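You operate a simulated robot arm through the tools that you are given. There is no shell and no other tool. Be economical: measure what you need, move in short steps, check, and stop when the job is done.

You are at the controls of a simulated robot arm. One attempt, no reset.

## Task
The cleaner motor sits too high: take its shim out and torque the foot bolt again.
Fine: the cleaner stays locked off; the orange torque key backs the bolt off, later tightens the bolt till the key clicks, and ends in the deck key block; yellow shim into the deck shim block; the line read-out ends on 0 mm.

Only the result counts: the job must be done as asked and must still hold three seconds after the hand-in. Knocking over, shifting, dropping, spilling or breaking anything else fails it.

## Robot
A 7-joint arm with a two-finger parallel gripper, fixed in place. Base frame: the origin is at the foot of the arm, x ahead of it, y to its left, z up. Units: cm, degrees, N and s.
With the tool pointing down near the work surface it reaches from about 22 to 74 cm from the base axis. Its first joint turns from -166.0 to 166.0 degrees. Payload 1.57 kg.
The TCP is the grasp point between the finger pads, 3 cm short of the fingertips. In the tool frame z runs along the fingers and y along their closing line. The gripper opens to 11 cm. The fingers are 2.4 cm wide and 1.2 cm thick; the gripper's body (4.8 by 11.2 cm) begins 7.8 cm behind the TCP.
Orientation is told as [roll, pitch, yaw] about the base's x, y, z axes, in that order, counted from this pose: with the fingers straight down and closing along the base's y, the tool's x points along the base's -x, its y along +y and its z along -z.

## Interface
- The arm moves only by the tool send_rows. Its argument "steps" is a list of rows, each a list of 6 numbers: the shift along the tool's x, y, z in cm, then the turn, a rotation vector about the tool's x, y, z in degrees. In form: [[x, y, z, wx, wy, wz], ...]. A call has 1 to 10 rows; each row shifts and turns the commanded pose from where the row before left it, along the tool's axes as they then stand. "claw" is the gripper command, from -1 (fully open) to 1 (shut), values between in proportion, set as the call begins (left out, the last holds). Each row takes 0.2 s and may step no farther than 5 cm and 8.6 degrees from the row before; otherwise, or with a gripper value out of range, the whole call is refused. A pose out of reach is approached as far as the arm can. The call stops where the force on the tool passes 40 N (or 10 N more than at its start, if that is more) or the arm is blocked; 0.2 s more then pass. Each finger travels about 4.5 cm/s and halts on what it meets, pressing with about 31 N; the grip force reading is that of the motor and also rises with nothing between the fingers. The clock runs only during rows and for 0.2 s after the last one: add rows that do not move to give the fingers time. The reply holds the time, the measured pose of the TCP, the force on the tool along the base axes, the opening and the grip force, in the units named above and with some noise, and new pictures: "show" is both (left out), scene, wrist or none.
- Cameras (640 x 400 px; columns grow to the right, rows downward): "scene" is fixed at [21.88, -65.2, 143.51]; the picture's right is [0.99, -0.13, 0.00], its down [-0.04, -0.32, -0.95] and it looks along [0.13, 0.94, -0.32] (base axes); focal length 356 px, centre (320, 200). "wrist" rides on the gripper at [-3.6, 0, -8] in the tool frame; the picture's right is [0.00, -1.00, 0.00], its down [0.97, 0.00, -0.24] and it looks along [0.24, 0.00, 0.97] (tool axes); focal length 218 px, centre (320, 200). There is no depth. A picture from a camera that has moved, and an enlarged one, comes with that camera's place and axes in the base frame and with its lens.
- raise_lower(by): slides the trunk up (or, below 0, down) by that many cm; the arm rides with it, the base frame stays. It gives what a move gives, with no picture.
- zoom(camera, box): a new picture of the part [left, top, right, bottom] of that camera's present view, enlarged. The clock stands still meanwhile.
- finish_job(): hands the job in; it is judged then, once.

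Work in short steps. Places have to be worked out from the pictures, the camera data and where the tool is seen: move nearer, look again, correct. Check each grasp and each placing, and mend what went wrong. You have 120 turns and 150 pictures in all, those below and enlarged ones among them. Open the gripper and draw the arm clear of the work before you hand the job in, unless the task says otherwise; then end with one line.

The tools are called after "Emit:" as a command line: name --pt "numbers of a row" for each row, then --argument value for the rest, lists and objects as JSON in quotes. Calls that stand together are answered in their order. send_rows: Moves the arm, as the interface text tells. Its arguments: {"type":"object","properties":{"steps":{"type":"array"},"claw":{"type":"number"},"show":{"type":"string","enum":["both","scene","wrist","none"]}},"required":["steps"]} The other tools are called the same way: raise_lower (by) slides the trunk up or down; zoom (camera, box) takes an enlarged picture of a part of a camera's view; finish_job () hands the job in.

At the start:

```text
clock: 0.0
ee_pos: [43.67, 20.25, 110.14]
orientation: [0.1, 0.0, 0.0]
ft_force: [0.8, 0.8, -0.3]
opening: 10.96
grip_force: 0.0
trunk travel left (down, up): [-50.0, 9.0]
```

scene: 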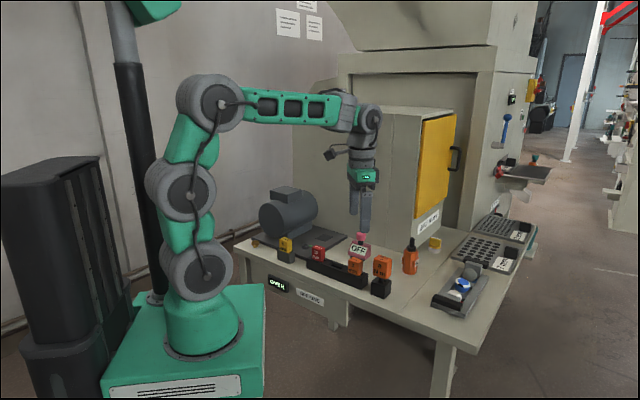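
wrist: 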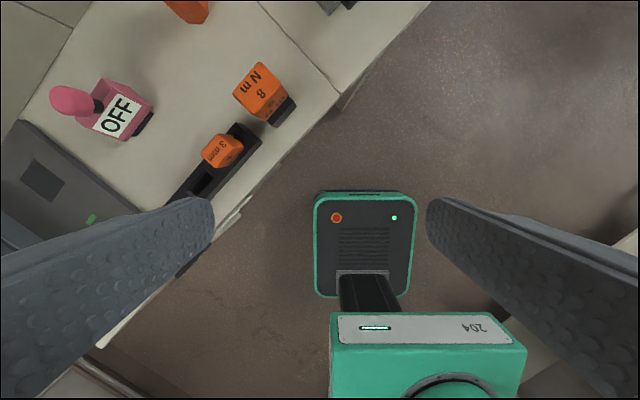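

The scene shows a bench with motor, red blocks, orange tools and the lock tag. I zoom in for details.

Emit:
zoom --camera "scene" --box '[230, 170, 430, 310]'

Emit:
zoom --camera "scene" --box '[340, 200, 540, 330]'

Emit:
zoom --camera "wrist" --box '[0, 0, 360, 225]'

```text
2.86 times, centred on (330, 240) of scene
camera zoom: at [21.88, -65.2, 143.51], right [0.99, -0.13, 0.0], down [-0.04, -0.32, -0.95], along [0.13, 0.94, -0.32], focal length 1016 px, centre (291, 86)
```

zoom: 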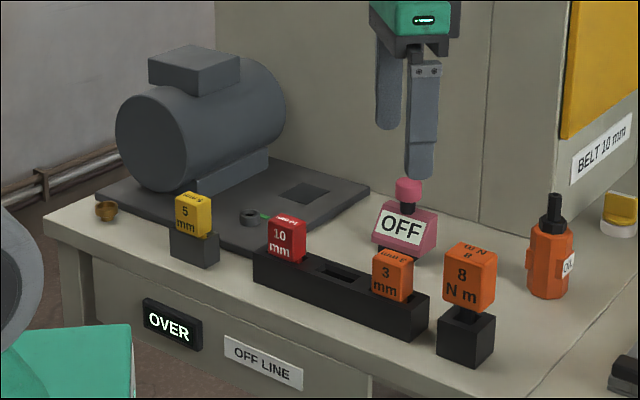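

```text
3.08 times, centred on (440, 265) of scene
camera zoom: at [21.88, -65.2, 143.51], right [0.99, -0.13, 0.0], down [-0.04, -0.32, -0.95], along [0.13, 0.94, -0.32], focal length 1094 px, centre (-49, 0)
```

zoom: 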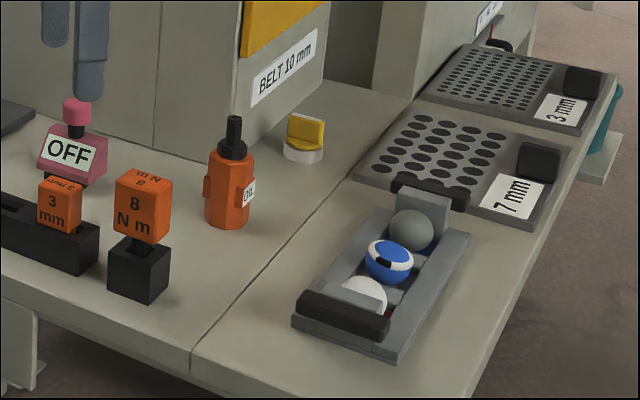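

```text
1.78 times, centred on (180, 112) of wrist
camera zoom: at [47.27, 20.35, 118.17], right [0.0, -1.0, 0.0], down [-0.97, 0.0, 0.24], along [-0.24, 0.0, -0.97], focal length 388 px, centre (569, 356)
```

zoom: 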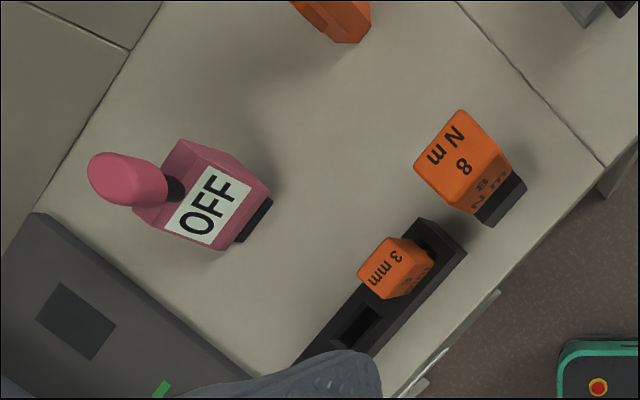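

I judge the bench's long axis to run about -37° from base x: torque key near (53,27.5), shim block from (36,46) to (48,37), yellow shim near (26,54), bolt near (33,58). I move above the shim/motor area and yaw to align, then look.

Emit:
send_rows --pt "1.8 4 -0.5 0 0 0" --pt "1.8 4 -0.5 0 0 0" --pt "1.8 4 -0.5 0 0 0" --pt "1.8 4 -0.5 0 0 0" --pt "1.8 4 -0.5 0 0 0" --pt "0 0 0 0 0 7.4" --pt "0 0 0 0 0 7.4" --pt "0 0 0 0 0 7.4" --pt "0 0 0 0 0 7.4" --pt "0 0 0 0 0 7.4"

```text
clock: 2.2
ee_pos: [34.6, 40.3, 112.65]
orientation: [0.0, 0.0, -37.1]
ft_force: [-0.4, 0.0, 0.2]
opening: 11.0
grip_force: 0.0
trunk travel left (down, up): [-50.0, 9.0]
camera wrist: at [37.54, 38.17, 120.68], right [-0.6, -0.8, 0.0], down [-0.77, 0.59, 0.24], along [-0.19, 0.14, -0.97], focal length 218 px, centre (320, 200)
```

scene: 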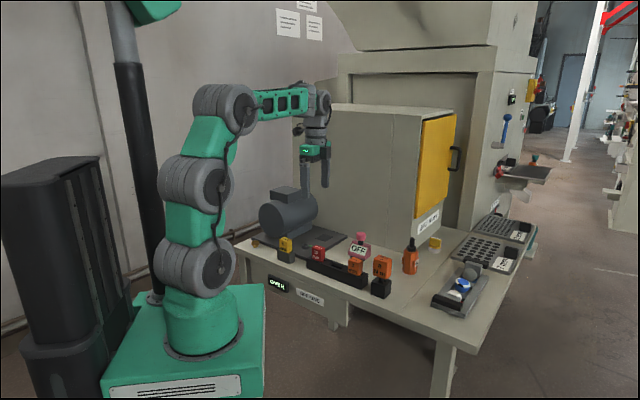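
wrist: 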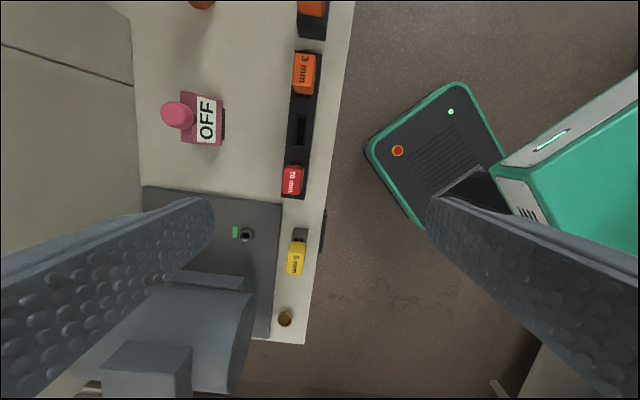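

The bench is really turned about -45°. I'll zoom at the bolt, shim and key regions.

Emit:
zoom --camera "wrist" --box '[190, 190, 350, 340]'

Emit:
zoom --camera "wrist" --box '[230, 0, 390, 200]'

Emit:
zoom --camera "scene" --box '[235, 220, 325, 300]'

```text
2.67 times, centred on (270, 265) of wrist
camera zoom: at [37.54, 38.17, 120.68], right [-0.6, -0.8, 0.0], down [-0.77, 0.59, 0.24], along [-0.19, 0.14, -0.97], focal length 582 px, centre (453, 27)
```

zoom: 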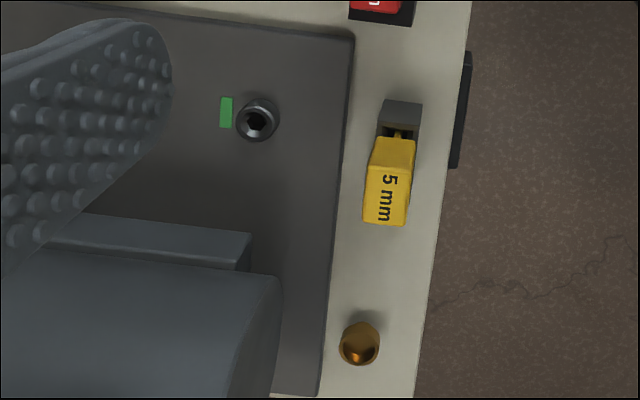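

```text
2.00 times, centred on (310, 100) of wrist
camera zoom: at [37.54, 38.17, 120.68], right [-0.6, -0.8, 0.0], down [-0.77, 0.59, 0.24], along [-0.19, 0.14, -0.97], focal length 436 px, centre (340, 400)
```

zoom: 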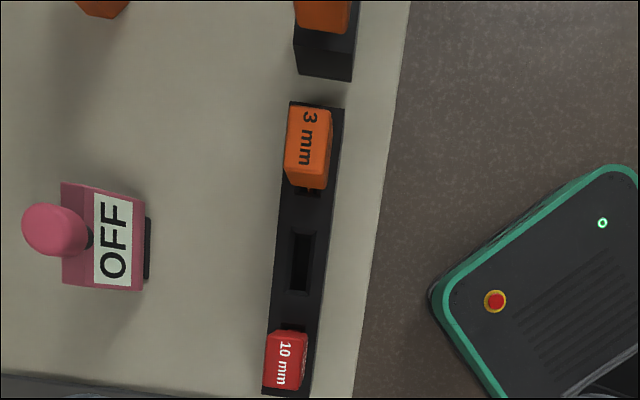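

```text
5.00 times, centred on (280, 260) of scene
camera zoom: at [21.88, -65.2, 143.51], right [0.99, -0.13, 0.0], down [-0.04, -0.32, -0.95], along [0.13, 0.94, -0.32], focal length 1778 px, centre (520, -100)
```

zoom: 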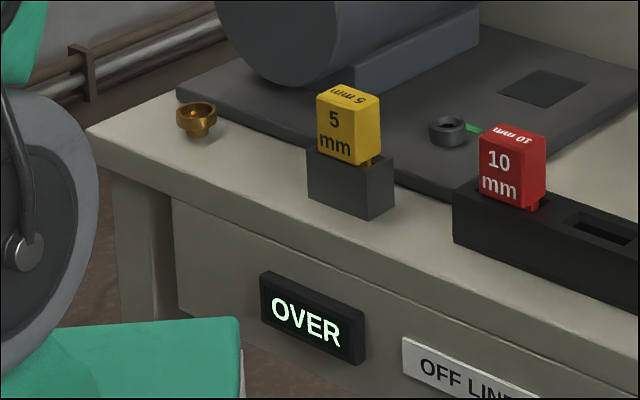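

Next I go above the torque key (est. (54.3,28), top ≈ 90) to inspect it from above with yaw -45.

Emit:
send_rows --pt "-3.85 0.35 0 0 0 0" --pt "-3.85 0.35 0 0 0 0" --pt "-3.85 0.35 1 0 0 0" --pt "-3.85 0.35 2 0 0 0" --pt "-3.85 0.35 2 0 0 0" --pt "-3.85 0.35 2 0 0 0" --pt "0 0 3 0 0 7.9" --pt "0 0 0 0 0 0"

```text
clock: 4.0
ee_pos: [54.49, 27.97, 102.64]
orientation: [0.0, -0.1, -45.0]
ft_force: [0.2, 0.1, 0.4]
opening: 10.99
grip_force: 0.0
trunk travel left (down, up): [-50.0, 9.0]
camera wrist: at [56.93, 25.56, 110.57], right [-0.71, -0.71, 0.0], down [-0.69, 0.69, 0.24], along [-0.17, 0.17, -0.97], focal length 218 px, centre (320, 200)
```

scene: 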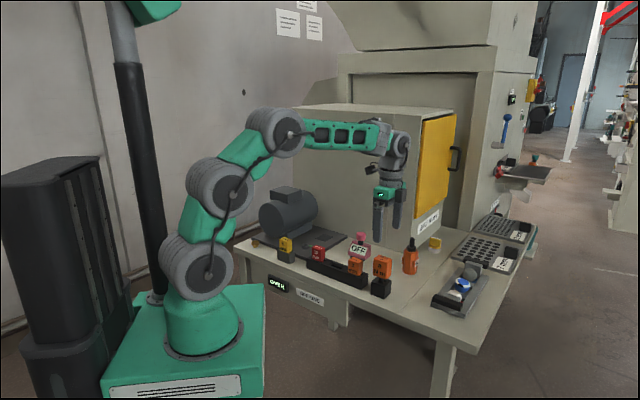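
wrist: 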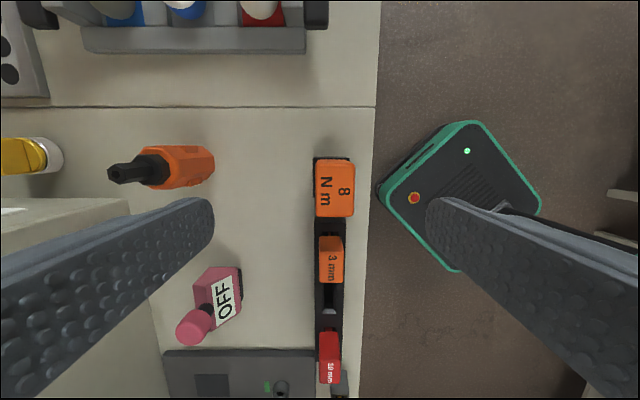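

The key handle is slightly right of the tool axis in the picture (tool y about -1.4). I centre on it and descend a little to measure height.

Emit:
send_rows --pt "0.3 -1.4 2 0 0 0" --pt "0 0 2 0 0 0" --pt "0 0 0 0 0 0" --show "both"

Emit:
zoom --camera "scene" --box '[345, 180, 435, 310]'

```text
clock: 4.8
ee_pos: [53.3, 27.25, 98.57]
orientation: [0.1, 0.0, -44.9]
ft_force: [0.2, -0.1, 0.1]
opening: 11.02
grip_force: 0.1
trunk travel left (down, up): [-50.0, 9.0]
camera wrist: at [55.77, 24.8, 106.58], right [-0.71, -0.71, 0.0], down [-0.69, 0.69, 0.24], along [-0.17, 0.17, -0.97], focal length 218 px, centre (320, 200)
```

scene: 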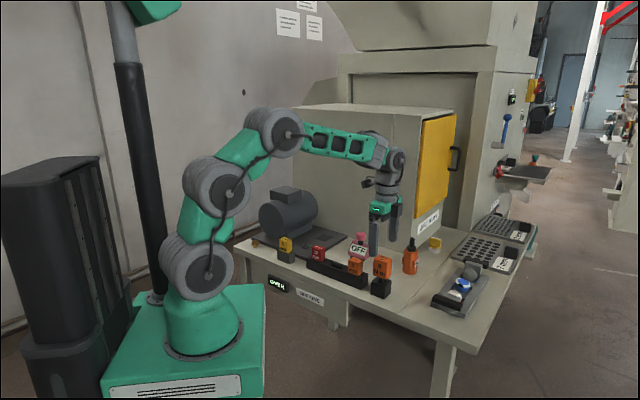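
wrist: 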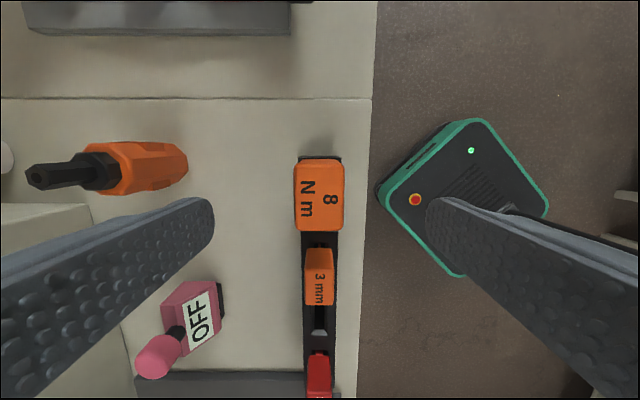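

```text
3.08 times, centred on (390, 245) of scene
camera zoom: at [21.88, -65.2, 143.51], right [0.99, -0.13, 0.0], down [-0.04, -0.32, -0.95], along [0.13, 0.94, -0.32], focal length 1094 px, centre (105, 62)
```

zoom: 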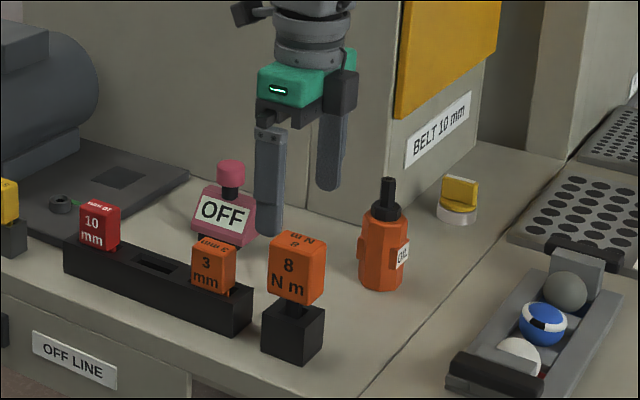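

The key is centred; size scaling puts its top at z≈90.6, handle ≈3.7 wide, ≈4.2 high. I descend to TCP z 88.5 without closing.

Emit:
send_rows --pt "-0.1 0.05 4 0 0 0" --pt "0 0 4 0 0 0" --pt "0 0 2 0 0 0" --pt "0 0 0 0 0 0"

Emit:
zoom --camera "scene" --box '[345, 220, 425, 310]'

```text
clock: 5.8
ee_pos: [53.28, 27.15, 88.57]
orientation: [0.0, 0.1, -44.9]
ft_force: [0.0, 0.4, 1.6]
opening: 11.01
grip_force: 0.1
trunk travel left (down, up): [-50.0, 9.0]
camera wrist: at [55.87, 24.75, 96.58], right [-0.71, -0.71, 0.0], down [-0.69, 0.69, 0.24], along [-0.17, 0.17, -0.97], focal length 218 px, centre (320, 200)
```

scene: 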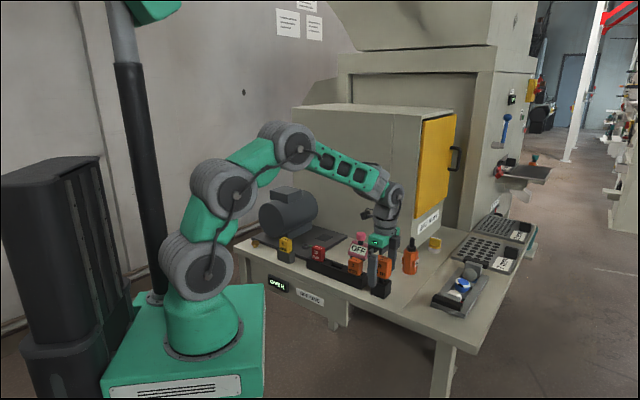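
wrist: 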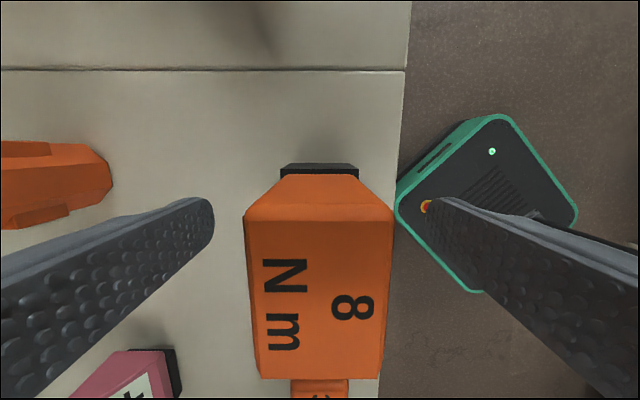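

```text
4.44 times, centred on (385, 265) of scene
camera zoom: at [21.88, -65.2, 143.51], right [0.99, -0.13, 0.0], down [-0.04, -0.32, -0.95], along [0.13, 0.94, -0.32], focal length 1580 px, centre (31, -89)
```

zoom: 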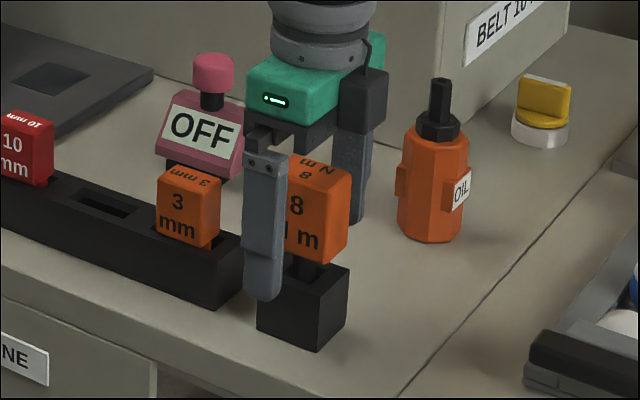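

The handle centre is about +0.85 cm along tool x (both views agree); y is centred. I shift, then look again.

Emit:
send_rows --pt "0.85 0 0 0 0 0" --pt "0 0 0 0 0 0"

Emit:
zoom --camera "scene" --box '[345, 220, 425, 310]'

```text
clock: 6.4
ee_pos: [52.68, 27.81, 88.66]
orientation: [0.0, 0.0, -44.8]
ft_force: [0.7, 0.0, 0.5]
opening: 11.01
grip_force: 0.1
trunk travel left (down, up): [-50.0, 9.0]
camera wrist: at [55.25, 25.36, 96.64], right [-0.71, -0.71, 0.0], down [-0.69, 0.69, 0.24], along [-0.17, 0.17, -0.97], focal length 218 px, centre (320, 200)
```

scene: 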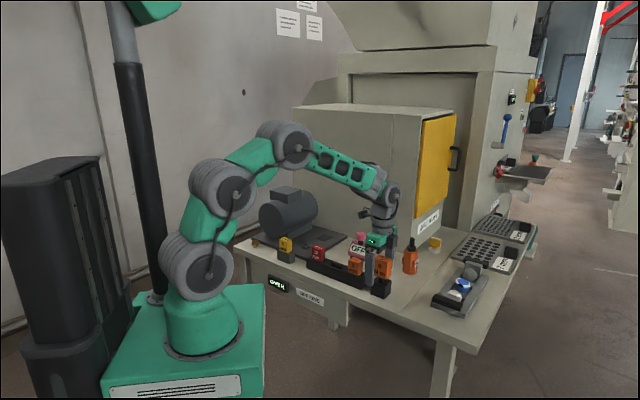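
wrist: 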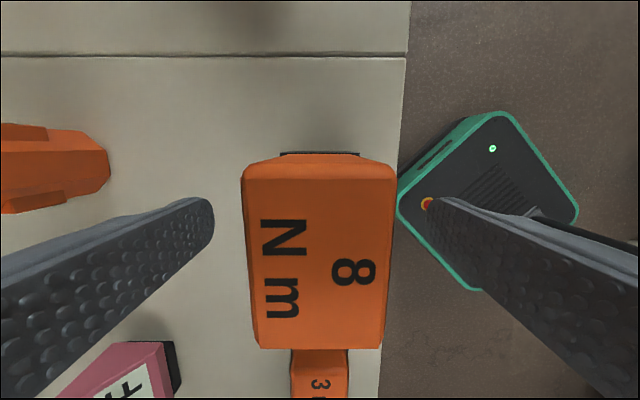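

```text
4.44 times, centred on (385, 265) of scene
camera zoom: at [21.88, -65.2, 143.51], right [0.99, -0.13, 0.0], down [-0.04, -0.32, -0.95], along [0.13, 0.94, -0.32], focal length 1580 px, centre (31, -89)
```

zoom: 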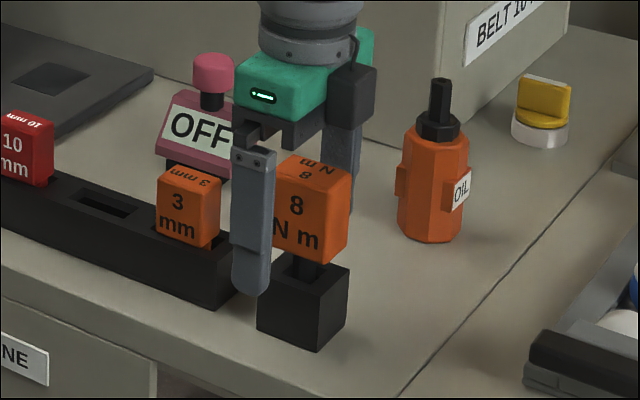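

Now centred on both axes. I close on the handle.

Emit:
send_rows --pt "0 0 0 0 0 0" --pt "0 0 0 0 0 0" --pt "0 0 0 0 0 0" --pt "0 0 0 0 0 0" --pt "0 0 0 0 0 0" --pt "0 0 0 0 0 0" --claw 1 --show "wrist"

```text
clock: 7.8
ee_pos: [52.79, 27.79, 88.6]
orientation: [0.0, 0.0, -45.0]
ft_force: [0.3, 1.3, 0.0]
opening: 3.37
grip_force: 28.5
trunk travel left (down, up): [-50.0, 9.0]
camera wrist: at [55.26, 25.36, 96.63], right [-0.71, -0.71, 0.0], down [-0.69, 0.69, 0.24], along [-0.17, 0.17, -0.97], focal length 218 px, centre (320, 200)
```

wrist: 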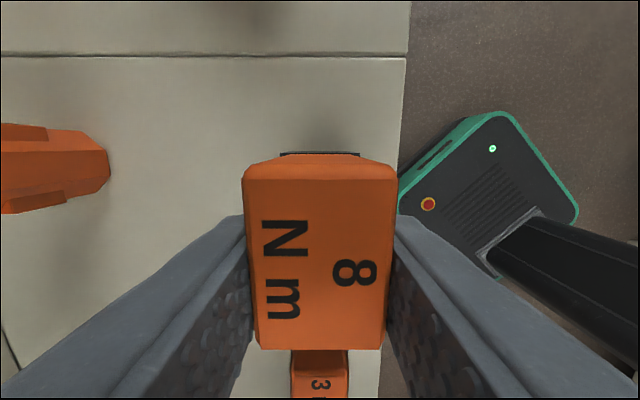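

Held at 3.4 cm. I lift it straight up out of the block.

Emit:
send_rows --pt "0 0 -2 0 0 0" --pt "0 0 -3 0 0 0" --pt "0 0 -4 0 0 0" --pt "0 0 -4 0 0 0" --pt "0 0 0 0 0 0"

Emit:
zoom --camera "scene" --box '[345, 190, 425, 310]'

```text
clock: 9.0
ee_pos: [52.88, 27.77, 101.83]
orientation: [0.0, 0.1, -44.9]
ft_force: [0.8, 0.3, -1.5]
opening: 3.39
grip_force: 31.4
trunk travel left (down, up): [-50.0, 9.0]
camera wrist: at [55.37, 25.36, 109.73], right [-0.71, -0.71, 0.0], down [-0.69, 0.69, 0.24], along [-0.17, 0.17, -0.97], focal length 218 px, centre (320, 200)
```

scene: 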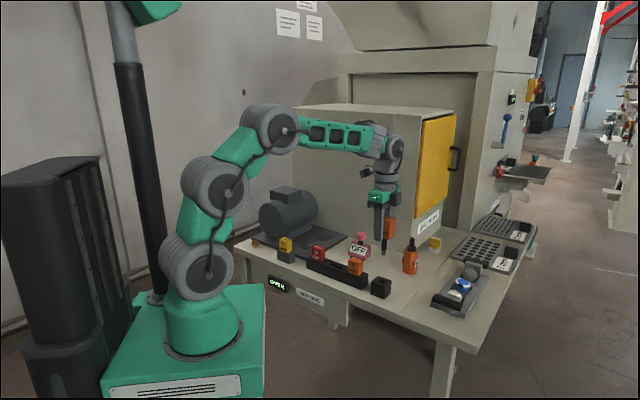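
wrist: 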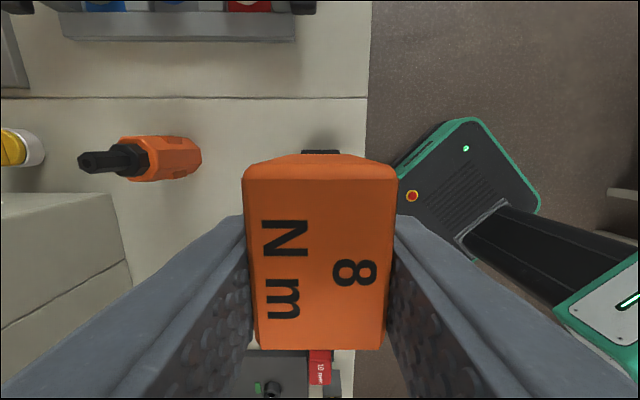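

```text
3.33 times, centred on (385, 250) of scene
camera zoom: at [21.88, -65.2, 143.51], right [0.99, -0.13, 0.0], down [-0.04, -0.32, -0.95], along [0.13, 0.94, -0.32], focal length 1185 px, centre (103, 33)
```

zoom: 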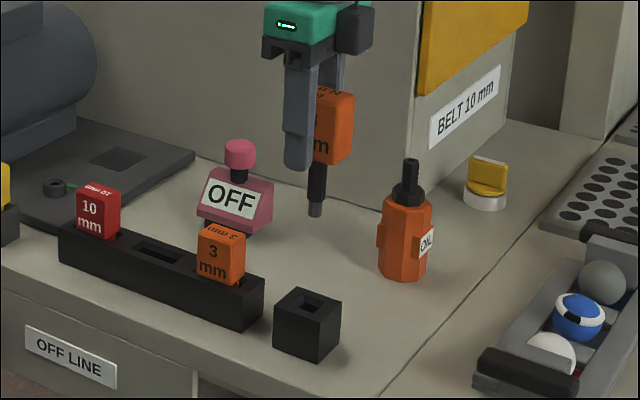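

The key is out; its tip is ≈8.3 cm below the TCP. Bolt estimate is (33.2,58.1). I move to a spot 11 cm in front of the bolt (tool -y), where the wrist camera can see the bolt beside the handle.

Emit:
send_rows --pt "0 0 -3 0 0 0" --pt "4.4 -0.4 0 0 0 0" --pt "4.4 -0.4 0 0 0 0" --pt "4.4 -0.4 0 0 0 0" --pt "4.4 -0.4 0 0 0 0" --pt "4.4 -0.4 0 0 0 0" --pt "4.4 -0.4 0 0 0 0" --pt "4.4 -0.4 0 0 0 0" --pt "4.4 -0.4 0 0 0 0" --pt "0 0 0 0 0 0"

Emit:
zoom --camera "wrist" --box '[160, 130, 260, 220]'

```text
clock: 11.2
ee_pos: [25.65, 50.59, 104.54]
orientation: [0.0, 0.0, -44.9]
ft_force: [0.2, 0.2, -2.7]
opening: 3.38
grip_force: 30.4
trunk travel left (down, up): [-50.0, 9.0]
camera wrist: at [28.16, 48.11, 112.51], right [-0.71, -0.71, 0.0], down [-0.69, 0.69, 0.24], along [-0.17, 0.17, -0.97], focal length 218 px, centre (320, 200)
```

scene: 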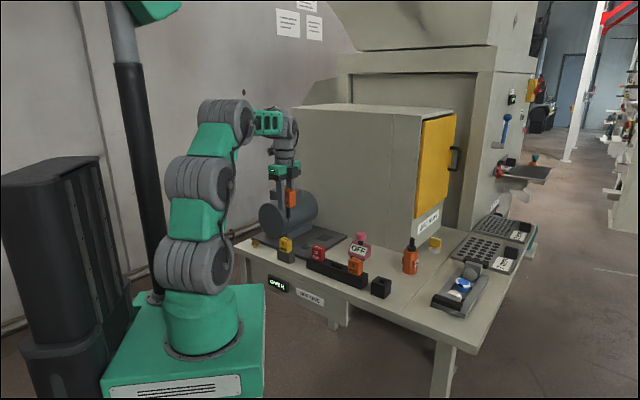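
wrist: 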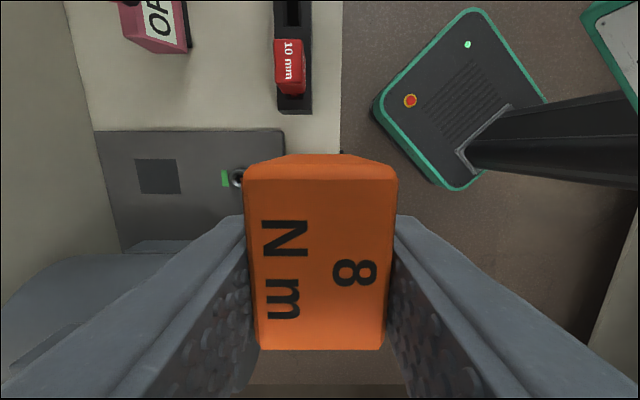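

```text
4.44 times, centred on (210, 175) of wrist
camera zoom: at [28.16, 48.11, 112.51], right [-0.71, -0.71, 0.0], down [-0.69, 0.69, 0.24], along [-0.17, 0.17, -0.97], focal length 970 px, centre (809, 311)
```

zoom: 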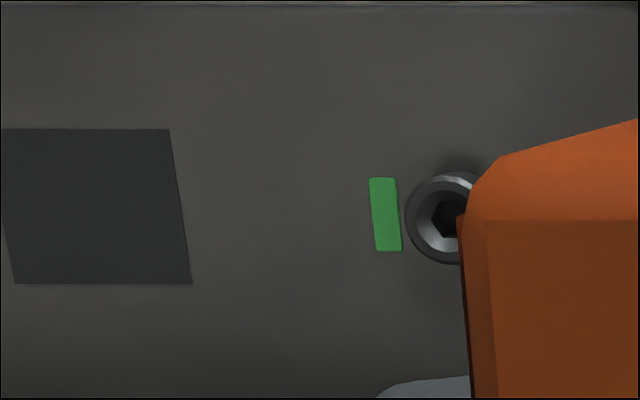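

The bolt shows a hex socket at about tool x +0.75, y +10.9 from the TCP (z≈83). I check the key bit's shape in the scene view, and the key block hole.

Emit:
zoom --camera "scene" --box '[270, 170, 320, 250]'

Emit:
zoom --camera "scene" --box '[360, 265, 400, 305]'

```text
5.00 times, centred on (295, 210) of scene
camera zoom: at [21.88, -65.2, 143.51], right [0.99, -0.13, 0.0], down [-0.04, -0.32, -0.95], along [0.13, 0.94, -0.32], focal length 1778 px, centre (445, 150)
```

zoom: 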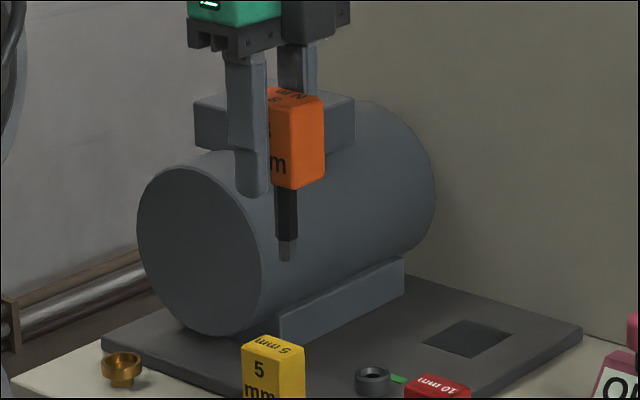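

```text
10.00 times, centred on (380, 285) of scene
camera zoom: at [21.88, -65.2, 143.51], right [0.99, -0.13, 0.0], down [-0.04, -0.32, -0.95], along [0.13, 0.94, -0.32], focal length 3556 px, centre (-280, -650)
```

zoom: 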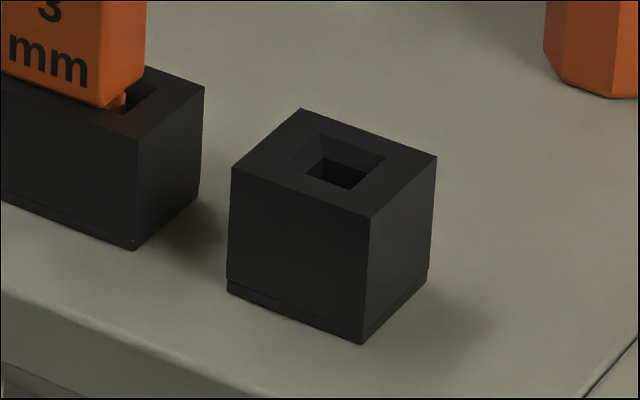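

Emit:
zoom --camera "scene" --box '[296, 205, 312, 225]'

Emit:
send_rows --pt "0 -2 0 0 0 0" --pt "0 0 0 0 0 0" --show "none"

Emit:
zoom --camera "wrist" --box '[200, 150, 250, 210]'

```text
16.00 times, centred on (304, 215) of scene
camera zoom: at [21.88, -65.2, 143.51], right [0.99, -0.13, 0.0], down [-0.04, -0.32, -0.95], along [0.13, 0.94, -0.32], focal length 5690 px, centre (576, -40)
```

zoom: 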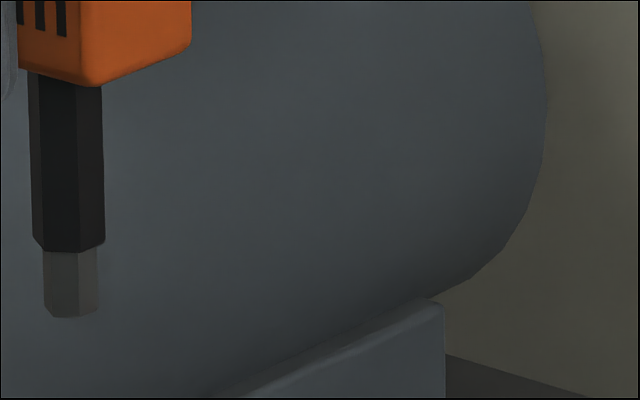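

```text
clock: 11.8
ee_pos: [24.17, 48.93, 104.67]
orientation: [0.0, 0.0, -45.0]
ft_force: [-0.7, 0.3, -1.6]
opening: 3.38
grip_force: 30.8
trunk travel left (down, up): [-50.0, 9.0]
```

```text
6.67 times, centred on (225, 180) of wrist
camera zoom: at [26.72, 46.57, 112.54], right [-0.71, -0.71, 0.0], down [-0.69, 0.69, 0.24], along [-0.17, 0.17, -0.97], focal length 1455 px, centre (953, 333)
```

zoom: 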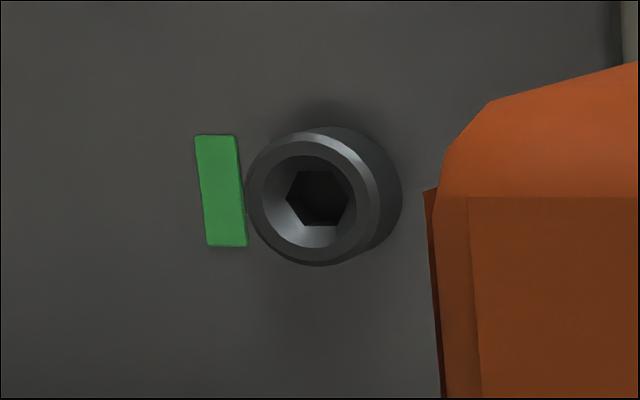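

The socket's hex vertices lie along tool y and the key bit has the same orientation, so they match. The key axis seems ~0.4 cm toward -x in the grip; I move so the bit is above the bolt: (+1.2, +13.0).

Emit:
send_rows --pt "0.4 4.3 0 0 0 0" --pt "0.4 4.3 0 0 0 0" --pt "0.4 4.4 0 0 0 0" --pt "0 0 3.5 0 0 0" --pt "0 0 3.5 0 0 0" --pt "0 0 0 0 0 0"

Emit:
zoom --camera "scene" --box '[285, 205, 335, 255]'

```text
clock: 13.2
ee_pos: [32.63, 59.03, 97.62]
orientation: [0.0, 0.1, -44.8]
ft_force: [0.0, -0.2, -1.8]
opening: 3.39
grip_force: 30.9
trunk travel left (down, up): [-50.0, 9.0]
camera wrist: at [35.09, 56.6, 105.58], right [-0.71, -0.71, 0.0], down [-0.69, 0.69, 0.24], along [-0.17, 0.17, -0.97], focal length 218 px, centre (320, 200)
```

scene: 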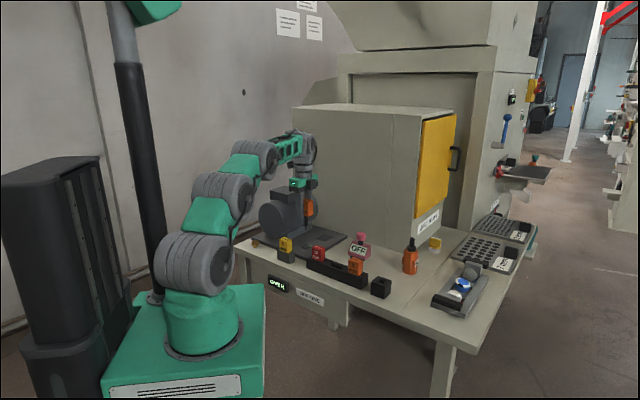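
wrist: 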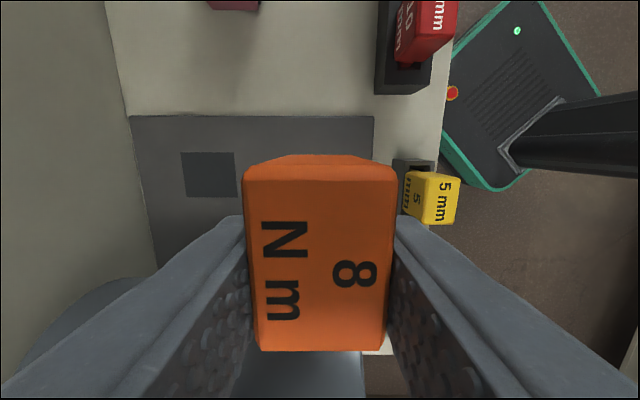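

```text
8.00 times, centred on (310, 230) of scene
camera zoom: at [21.88, -65.2, 143.51], right [0.99, -0.13, 0.0], down [-0.04, -0.32, -0.95], along [0.13, 0.94, -0.32], focal length 2845 px, centre (400, -40)
```

zoom: 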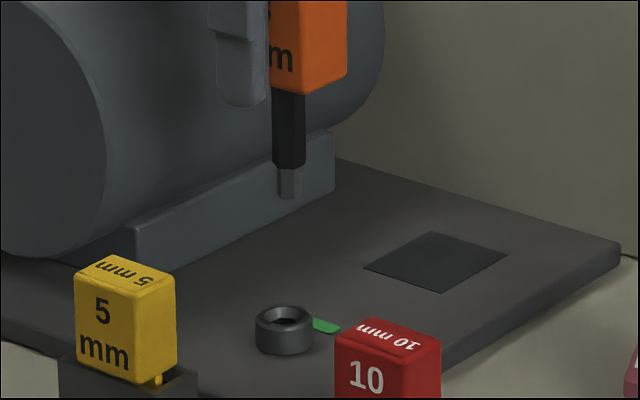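

In the scene the tip would land ≈0.33 cm to the right of the bolt centre → shift tool x +0.4. Then descend 4.5 cm and look again.

Emit:
send_rows --pt "0.4 0 2.5 0 0 0" --pt "0 0 2 0 0 0" --pt "0 0 0 0 0 0" --show "none"

Emit:
zoom --camera "scene" --box '[290, 220, 330, 260]'

```text
clock: 14.0
ee_pos: [32.29, 59.28, 93.17]
orientation: [0.0, 0.0, -44.8]
ft_force: [0.1, 0.8, -1.7]
opening: 3.36
grip_force: 31.4
trunk travel left (down, up): [-50.0, 9.0]
```

```text
10.00 times, centred on (310, 240) of scene
camera zoom: at [21.88, -65.2, 143.51], right [0.99, -0.13, 0.0], down [-0.04, -0.32, -0.95], along [0.13, 0.94, -0.32], focal length 3556 px, centre (420, -200)
```

zoom: 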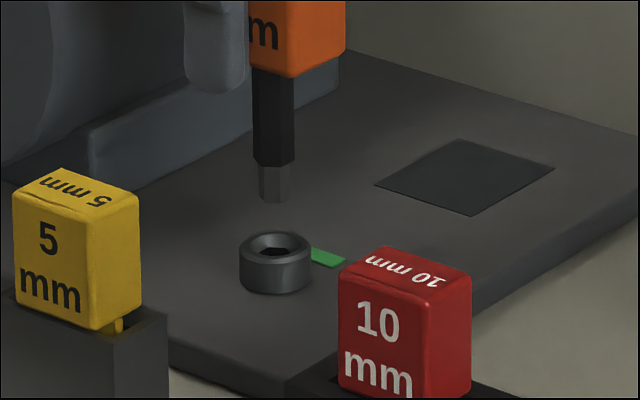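

Lateral alignment is good now. I lower in small steps watching force.

Emit:
send_rows --pt "0 0 1 0 0 0" --pt "0 0 0.7 0 0 0" --pt "0 0 0.5 0 0 0" --pt "0 0 0 0 0 0" --show "none"

Emit:
zoom --camera "scene" --box '[290, 220, 330, 260]'

```text
clock: 15.0
ee_pos: [32.15, 59.24, 90.95]
orientation: [0.0, 0.0, -44.9]
ft_force: [-0.3, -0.6, -1.9]
opening: 3.41
grip_force: 30.9
trunk travel left (down, up): [-50.0, 9.0]
```

```text
10.00 times, centred on (310, 240) of scene
camera zoom: at [21.88, -65.2, 143.51], right [0.99, -0.13, 0.0], down [-0.04, -0.32, -0.95], along [0.13, 0.94, -0.32], focal length 3556 px, centre (420, -200)
```

zoom: 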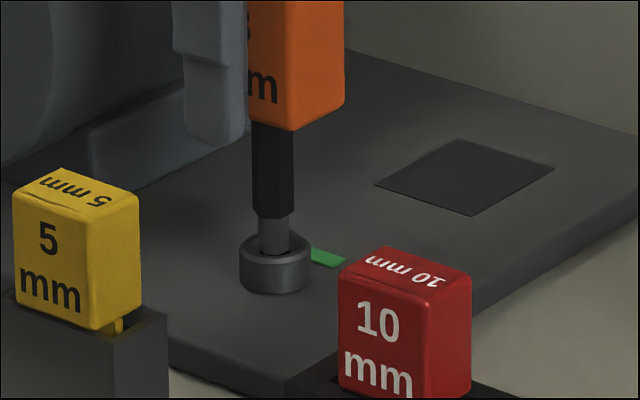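

The bit is entering the cup without force. I continue down gently.

Emit:
send_rows --pt "0 0 0.3 0 0 0" --pt "0 0 0.3 0 0 0" --pt "0 0 0.3 0 0 0" --pt "0 0 0 0 0 0" --show "none"

Emit:
zoom --camera "scene" --box '[290, 220, 330, 260]'

```text
clock: 16.0
ee_pos: [32.37, 59.43, 90.3]
orientation: [0.3, 0.0, -44.8]
ft_force: [3.3, 6.0, 12.5]
opening: 3.4
grip_force: 30.7
trunk travel left (down, up): [-50.0, 9.0]
```

```text
10.00 times, centred on (310, 240) of scene
camera zoom: at [21.88, -65.2, 143.51], right [0.99, -0.13, 0.0], down [-0.04, -0.32, -0.95], along [0.13, 0.94, -0.32], focal length 3556 px, centre (420, -200)
```

zoom: 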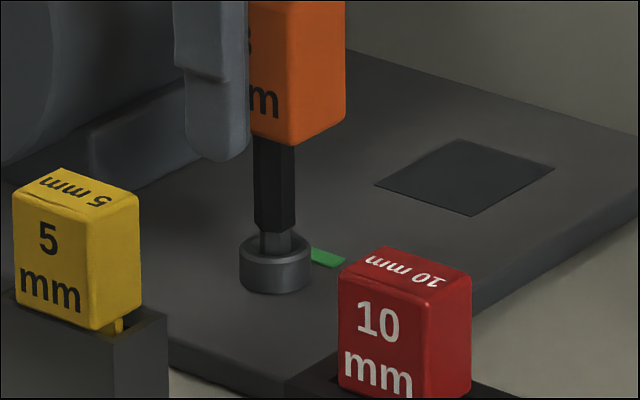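

Contact on the lead-in: the force pushes the tool along +tool y, so the socket centre lies that way. I lift slightly, shift +0.25 y, and press again.

Emit:
send_rows --pt "0 0 -0.4 0 0 0" --pt "0.05 0.25 0 0 0 0" --pt "0 0 0.4 0 0 0" --pt "0 0 0.2 0 0 0" --pt "0 0 0 0 0 0" --show "none"

```text
clock: 17.2
ee_pos: [32.21, 59.46, 89.88]
orientation: [0.1, 0.0, -45.0]
ft_force: [0.5, 3.4, 8.6]
opening: 3.37
grip_force: 31.3
trunk travel left (down, up): [-50.0, 9.0]
```

Deeper with less force. Continue with a tiny y correction.

Emit:
send_rows --pt "0.05 0.1 0.2 0 0 0" --pt "0 0 0.2 0 0 0" --pt "0 0 0.2 0 0 0" --pt "0 0 0 0 0 0" --show "none"

Emit:
zoom --camera "scene" --box '[290, 220, 330, 260]'

```text
clock: 18.1
ee_pos: [32.3, 59.59, 90.03]
orientation: [0.4, 0.2, -44.9]
ft_force: [-3.6, -7.0, 12.7]
opening: 3.39
grip_force: 31.3
trunk travel left (down, up): [-50.0, 9.0]
stopped in row 4: the force on the tool passed its limit (the readings are from after the stop); the commanded pose is now the measured one
```

```text
10.00 times, centred on (310, 240) of scene
camera zoom: at [21.88, -65.2, 143.51], right [0.99, -0.13, 0.0], down [-0.04, -0.32, -0.95], along [0.13, 0.94, -0.32], focal length 3556 px, centre (420, -200)
```

zoom: 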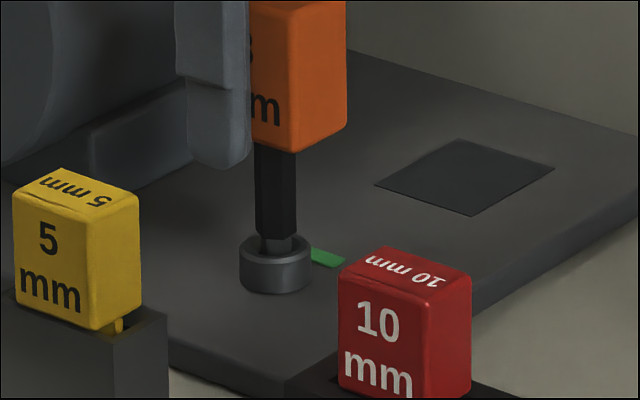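

The shank is ≈0.2 cm above the rim, so the bit is ≈1.2 cm in; it is likely seated. I hold and read the force at rest.

Emit:
send_rows --pt "0 -0.05 -0.05 0 0 0" --pt "0 0 0 0 0 0" --show "none"

Emit:
zoom --camera "scene" --box '[300, 230, 320, 250]'

```text
clock: 18.7
ee_pos: [32.31, 59.61, 89.88]
orientation: [0.4, 0.2, -44.9]
ft_force: [-3.2, -8.8, 18.3]
opening: 3.36
grip_force: 30.9
trunk travel left (down, up): [-50.0, 9.0]
```

```text
16.00 times, centred on (310, 240) of scene
camera zoom: at [21.88, -65.2, 143.51], right [0.99, -0.13, 0.0], down [-0.04, -0.32, -0.95], along [0.13, 0.94, -0.32], focal length 5690 px, centre (480, -440)
```

zoom: 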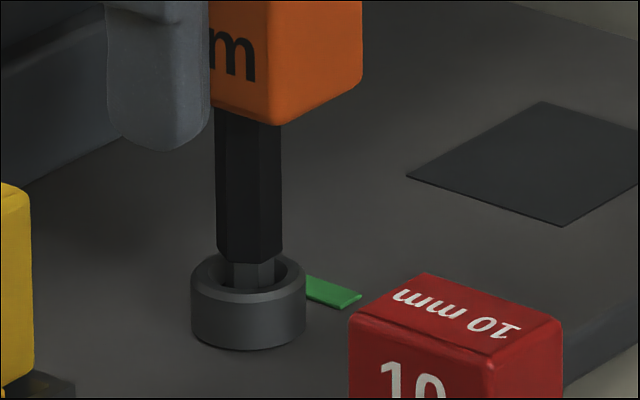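

I test engagement by turning counter-clockwise (loosening) 8° about the key axis.

Emit:
send_rows --pt "0 -0.035 0 0 0 -4" --pt "0 -0.035 0 0 0 -4" --pt "0 0 0 0 0 0" --show "wrist"

Emit:
zoom --camera "scene" --box '[300, 230, 320, 250]'

```text
clock: 19.5
ee_pos: [32.25, 59.65, 89.98]
orientation: [0.3, 0.1, -36.9]
ft_force: [-5.4, -10.2, 21.6]
opening: 3.39
grip_force: 31.1
trunk travel left (down, up): [-50.0, 9.0]
camera wrist: at [35.04, 57.42, 97.91], right [-0.6, -0.8, -0.01], down [-0.78, 0.58, 0.24], along [-0.19, 0.15, -0.97], focal length 218 px, centre (320, 200)
```

wrist: 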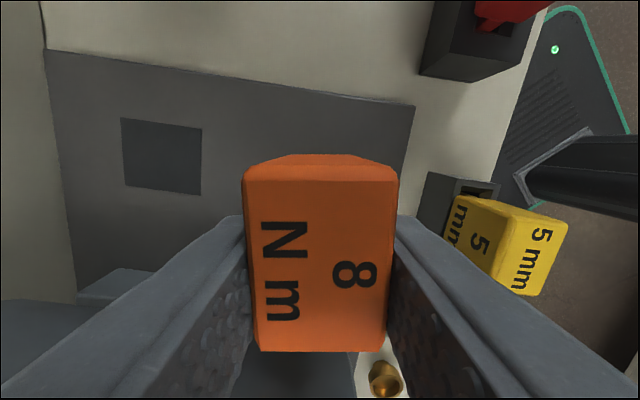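

```text
16.00 times, centred on (310, 240) of scene
camera zoom: at [21.88, -65.2, 143.51], right [0.99, -0.13, 0.0], down [-0.04, -0.32, -0.95], along [0.13, 0.94, -0.32], focal length 5690 px, centre (480, -440)
```

zoom: 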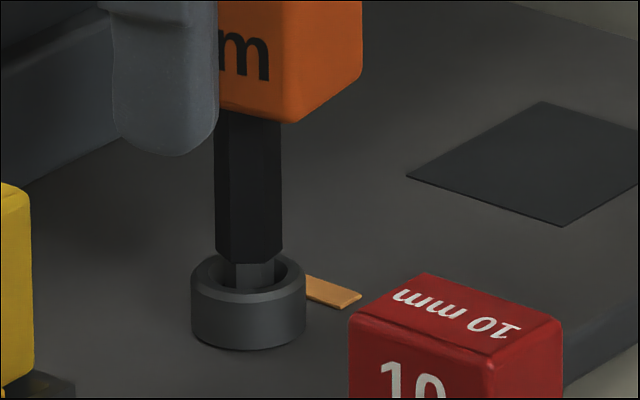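

The indicator went from green to amber: the bolt is turning. I keep loosening, easing the side and down load.

Emit:
send_rows --pt "0 -0.15 -0.1 0 0 -8" --pt "0 -0.07 0 0 0 -8" --pt "0 -0.07 0 0 0 -8" --pt "0 0 0 0 0 0" --show "none"

Emit:
zoom --camera "scene" --box '[290, 220, 330, 260]'

```text
clock: 20.5
ee_pos: [32.01, 59.23, 90.0]
orientation: [0.3, -0.1, -12.9]
ft_force: [-8.8, -12.3, 19.9]
opening: 3.38
grip_force: 30.9
trunk travel left (down, up): [-50.0, 9.0]
```

```text
10.00 times, centred on (310, 240) of scene
camera zoom: at [21.88, -65.2, 143.51], right [0.99, -0.13, 0.0], down [-0.04, -0.32, -0.95], along [0.13, 0.94, -0.32], focal length 3556 px, centre (420, -200)
```

zoom: 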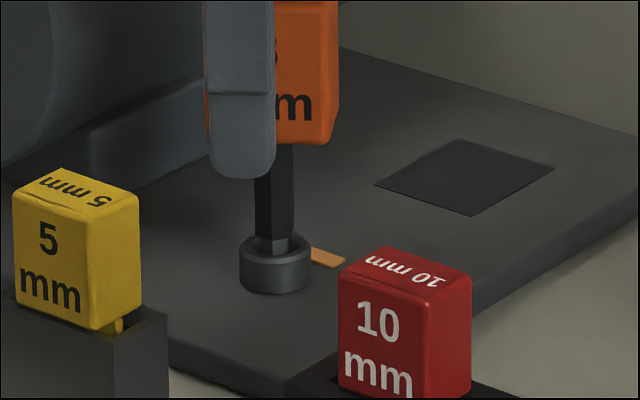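

Still amber, key seated and following. I continue with small load relief.

Emit:
send_rows --pt "0.07 -0.2 -0.1 0 0 -8" --pt "0 -0.07 0 0 0 -8" --pt "0 -0.07 0 0 0 -8" --pt "0 -0.07 0 0 0 -8" --pt "0 0 0 0 0 0" --show "none"

Emit:
zoom --camera "scene" --box '[270, 200, 350, 260]'

```text
clock: 21.7
ee_pos: [32.08, 58.81, 89.92]
orientation: [0.1, -0.1, 19.1]
ft_force: [-4.8, -17.0, 8.6]
opening: 3.37
grip_force: 30.8
trunk travel left (down, up): [-50.0, 9.0]
```

```text
6.67 times, centred on (310, 230) of scene
camera zoom: at [21.88, -65.2, 143.51], right [0.99, -0.13, 0.0], down [-0.04, -0.32, -0.95], along [0.13, 0.94, -0.32], focal length 2371 px, centre (387, 0)
```

zoom: 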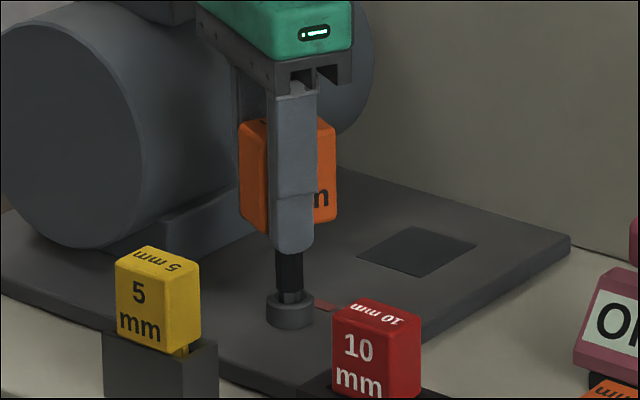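

The indicator is now red: bolt backed off. I lift the key straight out and check.

Emit:
send_rows --pt "0 -0.1 -0.5 0 0 0" --pt "0 0 -1 0 0 0" --pt "0 0 -2 0 0 0" --pt "0 0 -4 0 0 0" --pt "0 0 -4 0 0 0" --pt "0 0 -3 0 0 0" --show "both"

Emit:
zoom --camera "scene" --box '[240, 200, 330, 300]'

```text
clock: 23.1
ee_pos: [32.26, 59.0, 104.56]
orientation: [0.1, -0.2, 19.1]
ft_force: [0.1, 0.3, -2.4]
opening: 3.4
grip_force: 30.7
trunk travel left (down, up): [-50.0, 9.0]
camera wrist: at [35.42, 60.16, 112.44], right [0.33, -0.95, 0.0], down [-0.92, -0.32, 0.24], along [-0.23, -0.08, -0.97], focal length 218 px, centre (320, 200)
```

scene: 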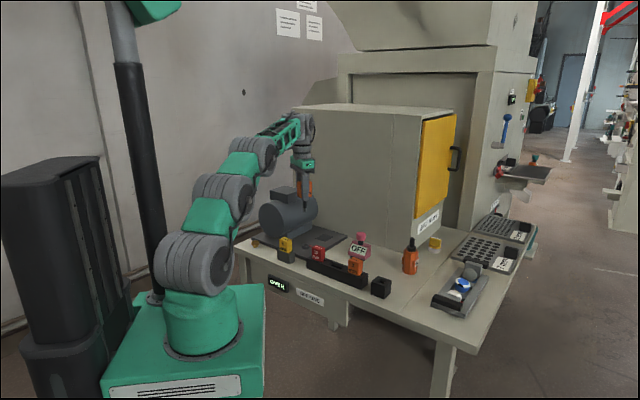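
wrist: 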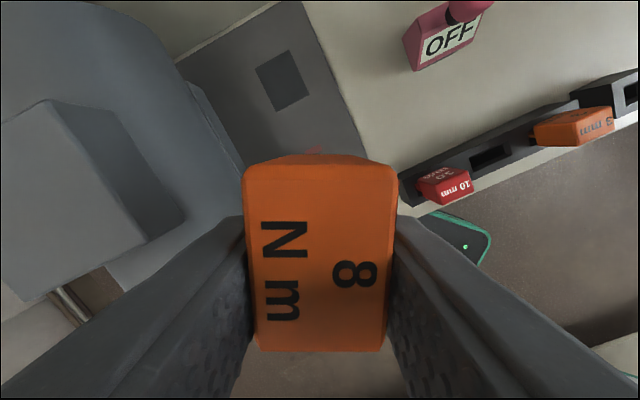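

```text
4.00 times, centred on (285, 250) of scene
camera zoom: at [21.88, -65.2, 143.51], right [0.99, -0.13, 0.0], down [-0.04, -0.32, -0.95], along [0.13, 0.94, -0.32], focal length 1422 px, centre (460, 0)
```

zoom: 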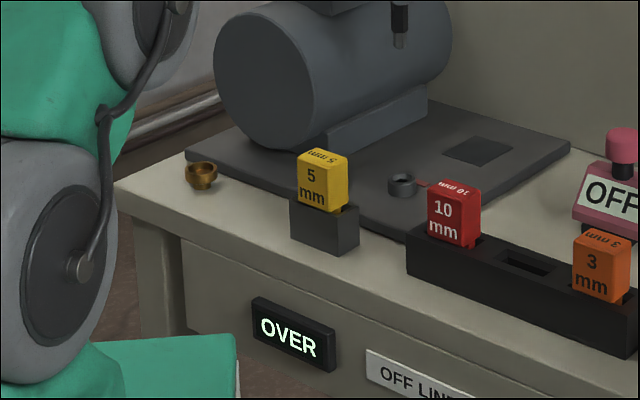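

Red confirmed. I return the key to its block: turn back to yaw -45, then travel to (52.8,27.8).

Emit:
send_rows --pt "0 0 -0.5 0 0 8" --pt "0 0 0 0 0 8" --pt "0 0 0 0 0 8" --pt "0 0 0 0 0 8" --pt "0 0 0 0 0 8" --pt "0 0 0 0 0 8" --pt "0 0 0 0 0 8" --pt "0 0 0 0 0 8" --pt "0 0 0 0 0 0" --show "none"

Emit:
send_rows --pt "-4.57 -0.95 0 0 0 0" --pt "-4.57 -0.95 0 0 0 0" --pt "-4.57 -0.95 0 0 0 0" --pt "-4.57 -0.95 0 0 0 0" --pt "-4.57 -0.95 0 0 0 0" --pt "-4.57 -0.95 0 0 0 0" --pt "-4.57 -0.95 0 0 0 0" --pt "-4.57 -0.95 0 0 0 0" --pt "0 0 0 0 0 0" --show "none"

```text
clock: 25.1
ee_pos: [32.11, 58.88, 104.88]
orientation: [0.2, 0.1, -44.9]
ft_force: [0.1, 0.1, -1.6]
opening: 3.37
grip_force: 31.3
trunk travel left (down, up): [-50.0, 9.0]
```

```text
clock: 27.1
ee_pos: [52.7, 27.65, 104.83]
orientation: [0.3, 0.1, -44.9]
ft_force: [-0.2, 0.5, -2.4]
opening: 3.4
grip_force: 30.9
trunk travel left (down, up): [-50.0, 9.0]
```

Near the block. I fine-adjust and lower until the tip is just above the block, then look.

Emit:
send_rows --pt "0.05 0.1 4 0 0 0" --pt "0 0 4 0 0 0" --pt "0 0 2.5 0 0 0" --pt "0 0 0 0 0 0" --show "wrist"

Emit:
zoom --camera "scene" --box '[360, 255, 410, 305]'

```text
clock: 28.1
ee_pos: [54.56, 28.94, 97.12]
orientation: [-0.4, 0.1, -44.9]
ft_force: [0.6, 0.0, -2.5]
opening: 3.37
grip_force: 30.6
out of reach, approached as far as the arm can: row 2, 3
trunk travel left (down, up): [-50.0, 9.0]
camera wrist: at [57.13, 26.57, 105.06], right [-0.71, -0.71, 0.01], down [-0.69, 0.69, 0.24], along [-0.18, 0.17, -0.97], focal length 218 px, centre (320, 200)
```

wrist: 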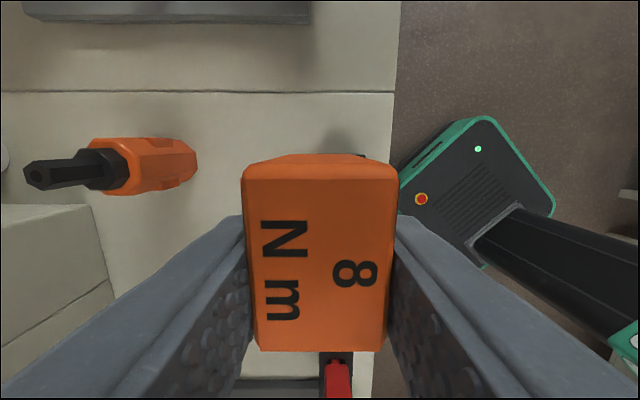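

```text
8.00 times, centred on (385, 280) of scene
camera zoom: at [21.88, -65.2, 143.51], right [0.99, -0.13, 0.0], down [-0.04, -0.32, -0.95], along [0.13, 0.94, -0.32], focal length 2845 px, centre (-200, -440)
```

zoom: 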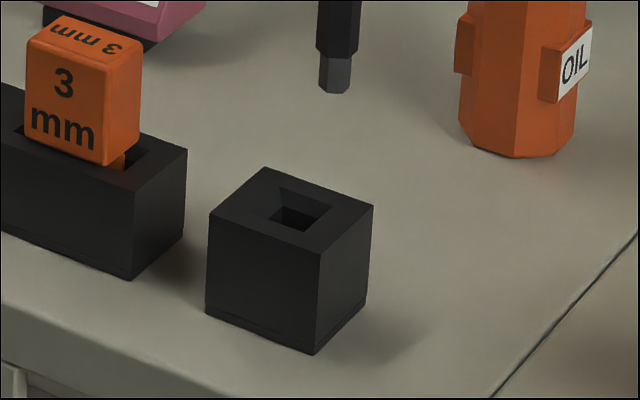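

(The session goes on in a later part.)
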